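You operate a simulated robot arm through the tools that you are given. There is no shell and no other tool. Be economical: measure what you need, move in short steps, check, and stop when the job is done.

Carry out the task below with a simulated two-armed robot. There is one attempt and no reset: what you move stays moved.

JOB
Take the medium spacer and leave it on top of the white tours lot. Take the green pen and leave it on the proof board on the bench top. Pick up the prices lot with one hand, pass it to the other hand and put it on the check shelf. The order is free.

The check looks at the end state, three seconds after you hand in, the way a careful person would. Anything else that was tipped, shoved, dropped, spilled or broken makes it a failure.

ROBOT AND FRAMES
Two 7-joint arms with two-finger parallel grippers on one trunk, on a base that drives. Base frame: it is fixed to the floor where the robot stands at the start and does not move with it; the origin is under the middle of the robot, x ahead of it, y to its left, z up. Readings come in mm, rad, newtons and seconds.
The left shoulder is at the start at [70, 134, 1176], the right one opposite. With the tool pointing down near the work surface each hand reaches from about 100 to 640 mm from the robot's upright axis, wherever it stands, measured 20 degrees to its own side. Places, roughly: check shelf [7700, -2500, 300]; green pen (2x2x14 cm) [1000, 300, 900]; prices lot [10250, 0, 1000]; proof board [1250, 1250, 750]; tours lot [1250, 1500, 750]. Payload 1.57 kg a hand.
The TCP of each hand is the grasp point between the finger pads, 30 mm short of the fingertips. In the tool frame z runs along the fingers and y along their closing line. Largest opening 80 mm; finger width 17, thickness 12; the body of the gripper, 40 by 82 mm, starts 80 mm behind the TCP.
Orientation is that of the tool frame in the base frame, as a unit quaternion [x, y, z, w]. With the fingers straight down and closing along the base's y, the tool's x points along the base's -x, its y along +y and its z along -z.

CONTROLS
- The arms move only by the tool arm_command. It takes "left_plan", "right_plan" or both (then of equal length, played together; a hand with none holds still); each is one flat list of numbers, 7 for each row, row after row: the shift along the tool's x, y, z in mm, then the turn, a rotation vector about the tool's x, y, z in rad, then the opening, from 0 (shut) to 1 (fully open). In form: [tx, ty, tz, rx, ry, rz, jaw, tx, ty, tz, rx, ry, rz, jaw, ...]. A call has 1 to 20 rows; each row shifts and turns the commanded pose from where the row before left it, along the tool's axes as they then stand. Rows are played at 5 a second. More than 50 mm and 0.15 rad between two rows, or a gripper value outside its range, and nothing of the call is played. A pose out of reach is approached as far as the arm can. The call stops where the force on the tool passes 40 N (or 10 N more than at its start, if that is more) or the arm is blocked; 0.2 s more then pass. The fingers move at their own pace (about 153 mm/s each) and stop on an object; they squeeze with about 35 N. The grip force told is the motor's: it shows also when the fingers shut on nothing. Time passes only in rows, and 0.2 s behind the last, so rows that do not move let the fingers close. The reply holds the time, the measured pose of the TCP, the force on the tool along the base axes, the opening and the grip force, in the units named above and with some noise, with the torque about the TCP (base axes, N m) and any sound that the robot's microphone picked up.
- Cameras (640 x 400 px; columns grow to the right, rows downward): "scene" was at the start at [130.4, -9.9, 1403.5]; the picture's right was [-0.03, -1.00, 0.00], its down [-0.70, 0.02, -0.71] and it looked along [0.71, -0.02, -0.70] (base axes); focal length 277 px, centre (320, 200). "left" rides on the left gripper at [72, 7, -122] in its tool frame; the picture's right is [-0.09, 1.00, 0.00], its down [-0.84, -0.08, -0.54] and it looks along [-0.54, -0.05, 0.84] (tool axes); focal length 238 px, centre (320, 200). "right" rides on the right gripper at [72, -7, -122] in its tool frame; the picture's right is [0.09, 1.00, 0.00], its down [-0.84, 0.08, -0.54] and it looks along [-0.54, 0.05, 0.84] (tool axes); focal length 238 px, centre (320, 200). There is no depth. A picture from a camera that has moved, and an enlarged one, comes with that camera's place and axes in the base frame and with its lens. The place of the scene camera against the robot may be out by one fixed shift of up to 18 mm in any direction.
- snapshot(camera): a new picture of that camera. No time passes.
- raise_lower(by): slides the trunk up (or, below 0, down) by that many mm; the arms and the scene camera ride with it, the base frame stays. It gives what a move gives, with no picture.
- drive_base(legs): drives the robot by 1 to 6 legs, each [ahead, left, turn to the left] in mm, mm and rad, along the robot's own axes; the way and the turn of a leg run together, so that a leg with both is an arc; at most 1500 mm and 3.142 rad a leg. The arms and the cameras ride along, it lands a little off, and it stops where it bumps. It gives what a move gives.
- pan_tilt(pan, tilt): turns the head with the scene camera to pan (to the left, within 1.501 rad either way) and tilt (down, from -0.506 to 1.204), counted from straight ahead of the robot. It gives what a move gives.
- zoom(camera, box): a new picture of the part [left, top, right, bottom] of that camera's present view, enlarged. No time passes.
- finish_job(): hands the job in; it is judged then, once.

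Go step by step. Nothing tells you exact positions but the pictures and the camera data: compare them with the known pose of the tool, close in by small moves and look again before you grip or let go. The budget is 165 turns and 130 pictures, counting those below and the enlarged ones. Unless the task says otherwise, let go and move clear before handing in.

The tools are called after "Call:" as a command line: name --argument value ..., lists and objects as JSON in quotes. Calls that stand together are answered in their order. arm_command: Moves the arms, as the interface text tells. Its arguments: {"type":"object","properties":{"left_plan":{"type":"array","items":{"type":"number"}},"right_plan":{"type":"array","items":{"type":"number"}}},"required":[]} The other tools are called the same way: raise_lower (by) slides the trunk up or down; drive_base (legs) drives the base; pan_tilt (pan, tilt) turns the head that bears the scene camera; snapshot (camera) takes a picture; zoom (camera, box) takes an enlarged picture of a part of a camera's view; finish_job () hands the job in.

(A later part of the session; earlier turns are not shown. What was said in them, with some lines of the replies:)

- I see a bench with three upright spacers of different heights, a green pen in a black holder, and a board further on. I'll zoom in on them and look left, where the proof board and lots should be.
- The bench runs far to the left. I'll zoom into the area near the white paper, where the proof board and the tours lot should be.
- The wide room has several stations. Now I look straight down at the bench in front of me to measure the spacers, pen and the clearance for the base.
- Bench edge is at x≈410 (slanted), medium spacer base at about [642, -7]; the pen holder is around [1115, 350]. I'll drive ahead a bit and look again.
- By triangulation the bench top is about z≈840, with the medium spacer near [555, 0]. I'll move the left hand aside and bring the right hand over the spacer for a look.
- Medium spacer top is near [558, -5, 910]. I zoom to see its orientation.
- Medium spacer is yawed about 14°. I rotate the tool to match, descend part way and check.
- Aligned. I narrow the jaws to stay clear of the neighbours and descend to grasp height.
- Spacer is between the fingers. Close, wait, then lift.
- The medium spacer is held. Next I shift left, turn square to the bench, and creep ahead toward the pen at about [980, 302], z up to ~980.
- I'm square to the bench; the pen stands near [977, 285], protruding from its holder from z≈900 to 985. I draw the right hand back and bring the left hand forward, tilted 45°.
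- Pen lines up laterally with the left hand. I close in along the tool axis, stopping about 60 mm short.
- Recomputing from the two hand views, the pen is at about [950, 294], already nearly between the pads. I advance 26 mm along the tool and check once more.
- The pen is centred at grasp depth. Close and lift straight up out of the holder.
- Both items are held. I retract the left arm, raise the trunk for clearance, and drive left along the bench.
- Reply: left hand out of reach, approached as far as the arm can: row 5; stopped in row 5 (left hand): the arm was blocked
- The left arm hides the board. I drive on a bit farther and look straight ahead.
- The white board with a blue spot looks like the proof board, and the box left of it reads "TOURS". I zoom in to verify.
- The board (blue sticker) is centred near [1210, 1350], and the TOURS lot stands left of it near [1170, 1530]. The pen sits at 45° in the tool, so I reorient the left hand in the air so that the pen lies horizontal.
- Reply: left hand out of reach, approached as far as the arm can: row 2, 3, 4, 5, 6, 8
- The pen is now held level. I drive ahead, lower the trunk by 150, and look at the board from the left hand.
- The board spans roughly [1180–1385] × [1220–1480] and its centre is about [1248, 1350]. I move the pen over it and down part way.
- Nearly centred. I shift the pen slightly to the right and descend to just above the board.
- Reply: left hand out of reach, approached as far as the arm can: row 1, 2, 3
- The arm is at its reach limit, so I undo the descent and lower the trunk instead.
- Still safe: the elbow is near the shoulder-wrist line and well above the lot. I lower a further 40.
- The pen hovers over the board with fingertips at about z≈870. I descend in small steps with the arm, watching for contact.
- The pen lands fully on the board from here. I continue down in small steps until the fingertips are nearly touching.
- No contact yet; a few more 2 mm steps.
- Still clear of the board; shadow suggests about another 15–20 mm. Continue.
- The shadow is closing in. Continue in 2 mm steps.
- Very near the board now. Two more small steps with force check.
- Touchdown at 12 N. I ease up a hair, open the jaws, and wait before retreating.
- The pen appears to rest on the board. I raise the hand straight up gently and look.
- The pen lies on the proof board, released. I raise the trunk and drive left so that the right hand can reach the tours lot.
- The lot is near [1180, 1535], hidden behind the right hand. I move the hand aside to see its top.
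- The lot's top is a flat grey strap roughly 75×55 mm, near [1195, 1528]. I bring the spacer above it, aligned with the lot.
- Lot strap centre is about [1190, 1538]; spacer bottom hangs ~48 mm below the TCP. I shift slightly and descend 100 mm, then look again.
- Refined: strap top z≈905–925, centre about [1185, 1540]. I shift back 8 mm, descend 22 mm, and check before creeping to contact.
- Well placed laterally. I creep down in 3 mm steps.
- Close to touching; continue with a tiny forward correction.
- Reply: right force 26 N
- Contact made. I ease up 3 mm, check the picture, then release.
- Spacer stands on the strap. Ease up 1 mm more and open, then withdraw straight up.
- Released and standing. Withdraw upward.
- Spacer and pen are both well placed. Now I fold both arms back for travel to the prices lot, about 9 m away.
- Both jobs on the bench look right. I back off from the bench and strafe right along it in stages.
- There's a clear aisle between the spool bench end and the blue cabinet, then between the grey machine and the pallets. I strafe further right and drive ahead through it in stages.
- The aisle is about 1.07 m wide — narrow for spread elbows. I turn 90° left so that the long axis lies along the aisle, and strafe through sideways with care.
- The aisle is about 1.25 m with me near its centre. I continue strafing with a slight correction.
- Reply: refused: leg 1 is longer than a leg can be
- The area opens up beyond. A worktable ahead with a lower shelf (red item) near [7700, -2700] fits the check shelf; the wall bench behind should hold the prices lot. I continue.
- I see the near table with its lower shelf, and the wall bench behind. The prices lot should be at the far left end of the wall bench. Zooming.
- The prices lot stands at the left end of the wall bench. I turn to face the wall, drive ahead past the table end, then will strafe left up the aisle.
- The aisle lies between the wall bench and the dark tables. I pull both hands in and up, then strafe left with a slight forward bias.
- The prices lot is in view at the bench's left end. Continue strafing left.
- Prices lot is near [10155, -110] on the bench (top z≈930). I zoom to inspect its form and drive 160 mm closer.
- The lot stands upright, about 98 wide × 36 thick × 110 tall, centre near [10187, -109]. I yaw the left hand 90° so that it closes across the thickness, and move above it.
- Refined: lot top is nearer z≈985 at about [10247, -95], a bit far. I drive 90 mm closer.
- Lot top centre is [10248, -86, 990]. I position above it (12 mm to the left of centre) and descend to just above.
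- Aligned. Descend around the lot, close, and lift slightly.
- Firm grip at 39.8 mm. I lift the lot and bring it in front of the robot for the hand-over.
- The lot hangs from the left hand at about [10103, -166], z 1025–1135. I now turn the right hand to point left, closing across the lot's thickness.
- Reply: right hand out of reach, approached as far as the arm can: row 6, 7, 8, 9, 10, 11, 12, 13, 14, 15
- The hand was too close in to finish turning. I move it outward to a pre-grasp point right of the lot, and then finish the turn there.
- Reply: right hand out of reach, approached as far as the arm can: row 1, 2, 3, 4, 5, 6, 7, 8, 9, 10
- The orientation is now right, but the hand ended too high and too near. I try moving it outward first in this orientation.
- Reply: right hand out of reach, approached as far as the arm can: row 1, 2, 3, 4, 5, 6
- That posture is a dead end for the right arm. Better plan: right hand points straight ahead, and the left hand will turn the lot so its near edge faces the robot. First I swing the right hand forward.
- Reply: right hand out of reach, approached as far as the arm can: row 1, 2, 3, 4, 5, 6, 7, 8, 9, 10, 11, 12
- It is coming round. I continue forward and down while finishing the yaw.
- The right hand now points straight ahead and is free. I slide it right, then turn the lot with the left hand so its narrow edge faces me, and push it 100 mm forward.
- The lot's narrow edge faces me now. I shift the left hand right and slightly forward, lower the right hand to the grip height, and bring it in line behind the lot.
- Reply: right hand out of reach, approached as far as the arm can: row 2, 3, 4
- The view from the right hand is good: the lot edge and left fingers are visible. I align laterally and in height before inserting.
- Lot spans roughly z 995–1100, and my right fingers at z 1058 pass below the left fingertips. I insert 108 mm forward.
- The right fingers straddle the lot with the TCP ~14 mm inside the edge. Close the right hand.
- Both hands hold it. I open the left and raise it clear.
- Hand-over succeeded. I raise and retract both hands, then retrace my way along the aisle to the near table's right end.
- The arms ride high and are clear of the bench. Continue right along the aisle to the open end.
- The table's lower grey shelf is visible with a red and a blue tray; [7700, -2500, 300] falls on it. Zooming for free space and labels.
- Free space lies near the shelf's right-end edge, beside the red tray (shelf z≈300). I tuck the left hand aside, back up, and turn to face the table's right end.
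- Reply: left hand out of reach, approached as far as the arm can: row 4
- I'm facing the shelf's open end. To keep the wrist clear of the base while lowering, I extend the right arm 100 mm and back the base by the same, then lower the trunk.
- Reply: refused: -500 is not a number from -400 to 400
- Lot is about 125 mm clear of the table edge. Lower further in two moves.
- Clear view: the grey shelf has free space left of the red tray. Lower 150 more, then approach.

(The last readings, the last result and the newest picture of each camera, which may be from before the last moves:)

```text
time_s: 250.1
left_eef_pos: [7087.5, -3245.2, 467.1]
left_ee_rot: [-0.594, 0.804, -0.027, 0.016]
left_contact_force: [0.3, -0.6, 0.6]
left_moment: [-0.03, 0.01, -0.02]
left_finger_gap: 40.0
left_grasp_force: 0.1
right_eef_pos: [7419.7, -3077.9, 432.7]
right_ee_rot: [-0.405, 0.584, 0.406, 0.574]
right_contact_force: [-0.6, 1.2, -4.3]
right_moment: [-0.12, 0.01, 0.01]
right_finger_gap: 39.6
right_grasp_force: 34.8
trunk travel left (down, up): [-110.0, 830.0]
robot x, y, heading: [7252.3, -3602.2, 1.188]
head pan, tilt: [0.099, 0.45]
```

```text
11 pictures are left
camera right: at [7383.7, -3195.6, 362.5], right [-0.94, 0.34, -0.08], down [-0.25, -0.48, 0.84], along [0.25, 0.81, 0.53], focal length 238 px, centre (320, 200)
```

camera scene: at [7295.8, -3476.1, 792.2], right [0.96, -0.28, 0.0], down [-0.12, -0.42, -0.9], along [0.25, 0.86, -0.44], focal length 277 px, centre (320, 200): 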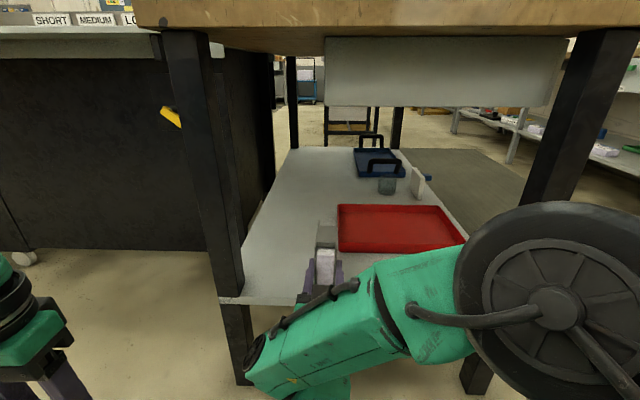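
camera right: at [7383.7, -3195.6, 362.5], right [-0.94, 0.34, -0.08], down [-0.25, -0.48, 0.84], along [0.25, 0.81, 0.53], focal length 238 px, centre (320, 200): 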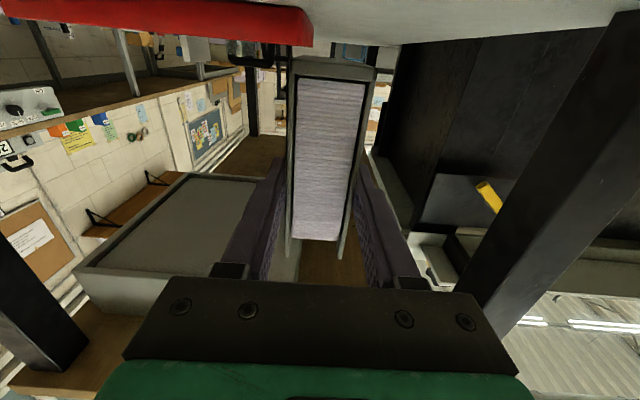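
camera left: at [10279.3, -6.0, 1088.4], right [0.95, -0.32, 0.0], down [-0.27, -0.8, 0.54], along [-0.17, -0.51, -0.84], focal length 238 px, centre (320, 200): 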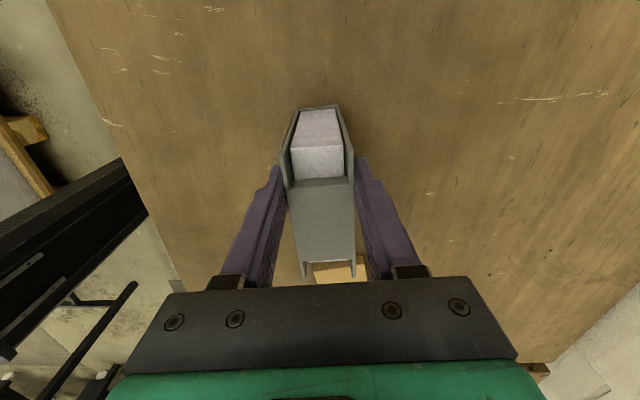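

The lot is at the shelf's edge with free space ahead. I advance 85 mm and then measure height before lowering.

Call:
drive_base --legs '[[85, 0, 0]]'

Call:
zoom --camera "scene" --box '[220, 180, 440, 320]'

```text
time_s: 251.2
left_eef_pos: [7118.6, -3166.8, 466.0]
left_ee_rot: [-0.594, 0.804, -0.027, 0.016]
left_contact_force: [0.6, -0.4, -0.2]
left_moment: [0.0, -0.03, 0.01]
left_finger_gap: 39.8
left_grasp_force: 0.1
right_eef_pos: [7450.8, -3000.5, 433.4]
right_ee_rot: [-0.405, 0.585, 0.407, 0.573]
right_contact_force: [-0.1, 0.4, -2.6]
right_moment: [-0.09, 0.07, -0.02]
right_finger_gap: 39.7
right_grasp_force: 34.9
trunk travel left (down, up): [-110.0, 830.0]
robot x, y, heading: [7285.8, -3524.4, 1.193]
head pan, tilt: [0.099, 0.45]
```

```text
2.86 times, centred on (330, 250) of scene
camera zoom: at [7326.8, -3398.5, 792.2], right [0.96, -0.28, 0.0], down [-0.12, -0.42, -0.9], along [0.25, 0.86, -0.44], focal length 792 px, centre (291, 57)
```

zoom: 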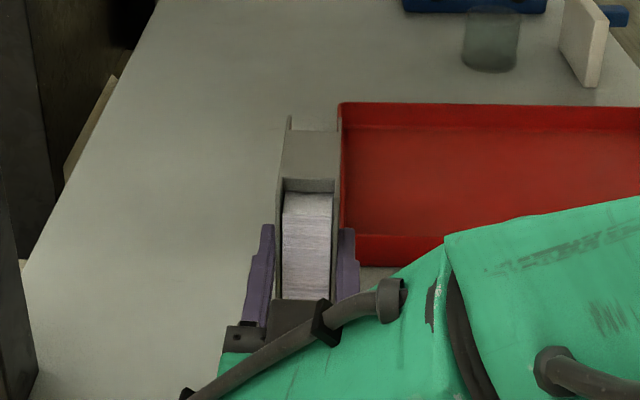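

I shift the lot 45 mm left for a comfortable gap from the red tray, and lower 40 mm.

Call:
arm_command --right_plan '[0, 23, 0, 0, 0, 0, 0, 0, 22, 0, 0, 0, 0, 0, 20, 0, 0, 0, 0, 0, 0, 20, 0, 0, 0, 0, 0, 0]'

Call:
zoom --camera "scene" --box '[220, 180, 440, 320]'

Call:
snapshot --camera "right"

```text
time_s: 252.2
left_eef_pos: [7118.2, -3167.9, 465.9]
left_ee_rot: [-0.595, 0.803, -0.028, 0.016]
left_contact_force: [-0.2, -0.3, -0.4]
left_moment: [0.01, 0.01, 0.0]
left_finger_gap: 40.0
left_grasp_force: 0.0
right_eef_pos: [7411.0, -2985.7, 393.8]
right_ee_rot: [-0.404, 0.584, 0.405, 0.576]
right_contact_force: [0.0, 0.4, -2.1]
right_moment: [-0.12, 0.04, -0.05]
right_finger_gap: 39.6
right_grasp_force: 34.7
trunk travel left (down, up): [-110.0, 830.0]
robot x, y, heading: [7282.8, -3527.5, 1.192]
head pan, tilt: [0.099, 0.45]
```

```text
2.86 times, centred on (330, 250) of scene
camera zoom: at [7326.8, -3398.5, 792.2], right [0.96, -0.28, 0.0], down [-0.12, -0.42, -0.9], along [0.25, 0.86, -0.44], focal length 792 px, centre (291, 57)
```

zoom: 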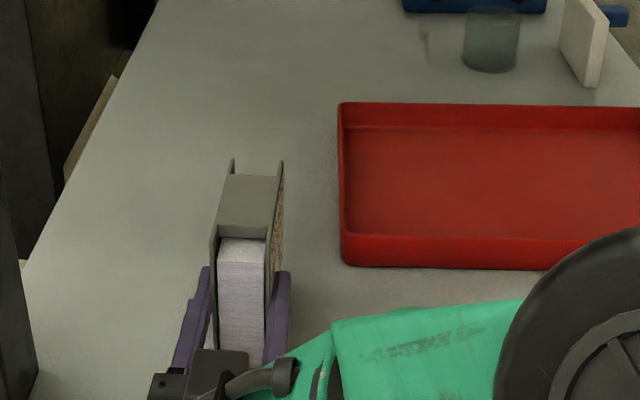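

```text
8 pictures are left
camera right: at [7373.3, -3102.5, 322.3], right [-0.94, 0.34, -0.08], down [-0.25, -0.48, 0.84], along [0.25, 0.81, 0.53], focal length 238 px, centre (320, 200)
```

right: 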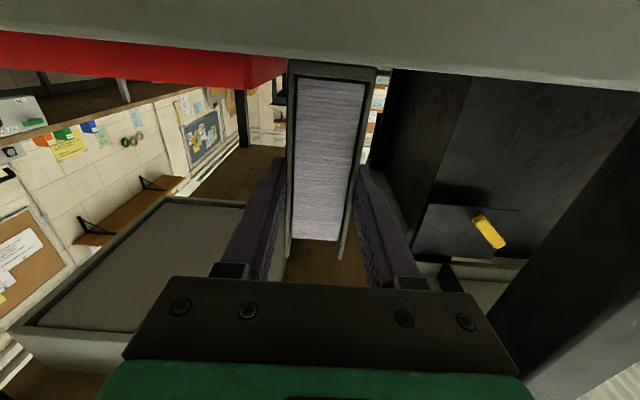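

Well clear of the tray. I creep down.

Call:
arm_command --right_plan '[4, 0, 0, 0, 0, 0, 0, 4, 0, 0, 0, 0, 0, 0, 4, 0, 0, 0, 0, 0, 0, 4, 0, 0, 0, 0, 0, 0]'

Call:
zoom --camera "right" --box '[220, 0, 440, 140]'

```text
time_s: 253.2
left_eef_pos: [7117.9, -3170.1, 468.0]
left_ee_rot: [-0.594, 0.804, -0.026, 0.017]
left_contact_force: [0.1, 0.5, -0.1]
left_moment: [0.0, -0.01, 0.0]
left_finger_gap: 39.7
left_grasp_force: 0.2
right_eef_pos: [7408.0, -2987.0, 383.2]
right_ee_rot: [-0.402, 0.581, 0.408, 0.578]
right_contact_force: [3.2, 0.7, 27.4]
right_moment: [0.41, -0.48, 0.3]
right_finger_gap: 39.7
right_grasp_force: 35.3
trunk travel left (down, up): [-110.0, 830.0]
robot x, y, heading: [7282.9, -3524.9, 1.19]
head pan, tilt: [0.099, 0.45]
```

```text
2.86 times, centred on (330, 70) of right
camera zoom: at [7372.0, -3103.3, 310.8], right [-0.94, 0.34, -0.08], down [-0.25, -0.49, 0.84], along [0.25, 0.8, 0.54], focal length 681 px, centre (291, 571)
```

zoom: 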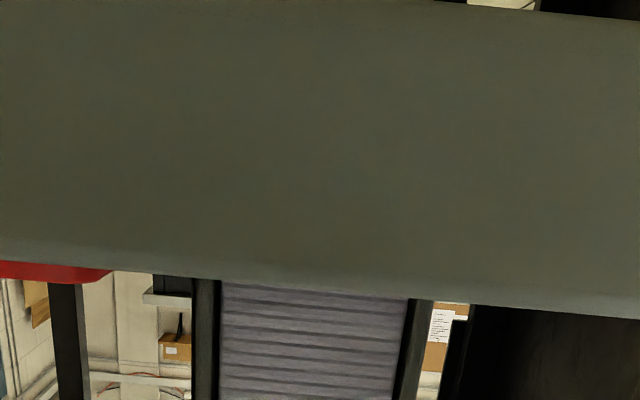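

Contact at 27 N: the lot's foot is on the shelf. Ease up a few mm to unload, then open.

Call:
arm_command --right_plan '[-4, 0, 0, 0, 0, 0, 0, 0, 0, 0, 0, 0, 0, 0]'

Call:
zoom --camera "scene" --box '[220, 180, 440, 320]'

```text
time_s: 253.8
left_eef_pos: [7117.2, -3169.0, 467.8]
left_ee_rot: [-0.594, 0.804, -0.027, 0.017]
left_contact_force: [1.1, 0.3, 0.1]
left_moment: [-0.01, 0.01, -0.02]
left_finger_gap: 40.0
left_grasp_force: 0.1
right_eef_pos: [7409.1, -2987.1, 382.7]
right_ee_rot: [-0.404, 0.584, 0.406, 0.575]
right_contact_force: [3.2, 0.0, 14.2]
right_moment: [0.94, -0.62, -0.08]
right_finger_gap: 39.3
right_grasp_force: 35.0
trunk travel left (down, up): [-110.0, 830.0]
robot x, y, heading: [7285.0, -3528.8, 1.189]
head pan, tilt: [0.099, 0.45]
```

```text
2.86 times, centred on (330, 250) of scene
camera zoom: at [7326.4, -3400.4, 792.5], right [0.96, -0.28, 0.0], down [-0.12, -0.42, -0.9], along [0.25, 0.87, -0.43], focal length 792 px, centre (291, 57)
```

zoom: 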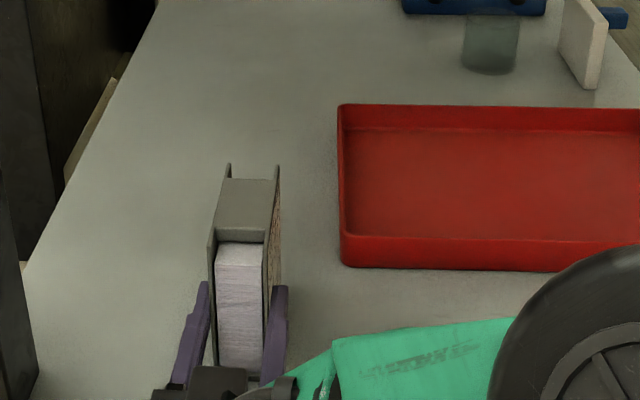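

Call:
arm_command --right_plan '[-1, 0, 0, 0, 0, 0, 0, 0, 0, 0, 0, 0, 0, 0.75, 0, 0, 0, 0, 0, 0, 0.75, 0, 0, 0, 0, 0, 0, 0.75]'

Call:
zoom --camera "scene" --box '[220, 180, 440, 320]'

```text
time_s: 254.8
left_eef_pos: [7119.1, -3169.0, 466.8]
left_ee_rot: [-0.595, 0.803, -0.028, 0.016]
left_contact_force: [-0.4, -0.1, 0.7]
left_moment: [-0.01, -0.01, 0.0]
left_finger_gap: 40.1
left_grasp_force: 0.0
right_eef_pos: [7407.9, -2985.6, 383.3]
right_ee_rot: [-0.404, 0.585, 0.405, 0.575]
right_contact_force: [-0.4, 0.5, -0.1]
right_moment: [0.0, 0.01, -0.03]
right_finger_gap: 60.1
right_grasp_force: 0.0
trunk travel left (down, up): [-110.0, 830.0]
robot x, y, heading: [7282.7, -3530.8, 1.192]
head pan, tilt: [0.099, 0.45]
```

```text
2.86 times, centred on (330, 250) of scene
camera zoom: at [7326.7, -3398.8, 792.2], right [0.96, -0.28, 0.0], down [-0.12, -0.42, -0.9], along [0.25, 0.86, -0.44], focal length 792 px, centre (291, 57)
```

zoom: 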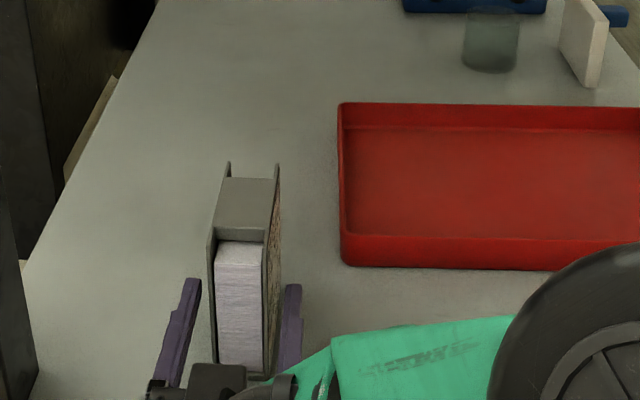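

The lot stands free on the shelf. I back straight out along the tool axis.

Call:
drive_base --legs '[[-130, -3, 0], [-200, 0, 0]]'

Call:
snapshot --camera "scene"

```text
time_s: 257.2
left_eef_pos: [6999.6, -3473.9, 467.0]
left_ee_rot: [-0.594, 0.804, -0.027, 0.016]
left_contact_force: [-0.7, 0.0, -0.3]
left_moment: [0.0, 0.03, -0.02]
left_finger_gap: 39.8
left_grasp_force: 0.1
right_eef_pos: [7289.0, -3293.0, 383.6]
right_ee_rot: [-0.405, 0.584, 0.407, 0.574]
right_contact_force: [0.5, 0.1, -0.1]
right_moment: [0.0, 0.02, 0.07]
right_finger_gap: 60.1
right_grasp_force: 0.0
trunk travel left (down, up): [-110.0, 830.0]
robot x, y, heading: [7164.9, -3833.0, 1.185]
head pan, tilt: [0.099, 0.45]
```

```text
4 pictures are left
camera scene: at [7207.4, -3705.8, 792.3], right [0.96, -0.28, 0.0], down [-0.12, -0.42, -0.9], along [0.25, 0.86, -0.44], focal length 277 px, centre (320, 200)
```

scene: 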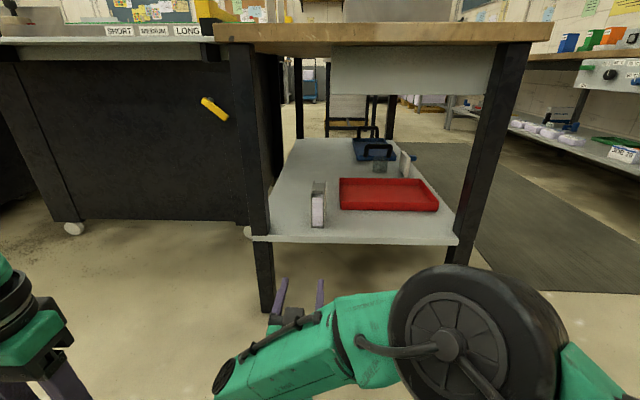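

The prices lot stands free on the lower shelf, both hands are clear, and the pen and spacer were left as placed; I hand in.

Call:
finish_job

```text
The job is handed in.
```

I've handed in the job with all three items placed; I don't have the check's result.

- **Medium spacer:** it stands upright on the grey strap along the top of the white tours lot.
- **Green pen:** it lies flat on the proof board, the white board with the blue sticker. The fingertips pressed the board as I set the pen down, and the board may have shifted a few millimetres.
- **Prices lot:** I picked it up with the left hand, passed it to the right hand, and left it standing on the lower shelf of the table near [7700, -2500, 300]. No label marked that as the check shelf, so I went by the position you gave. It stands beside the red tray without touching it.

I saw nothing else tipped, dropped or shoved, and the drive moves reported no bumps. I last saw the spacer and pen just before leaving the first bench, and both were in place.
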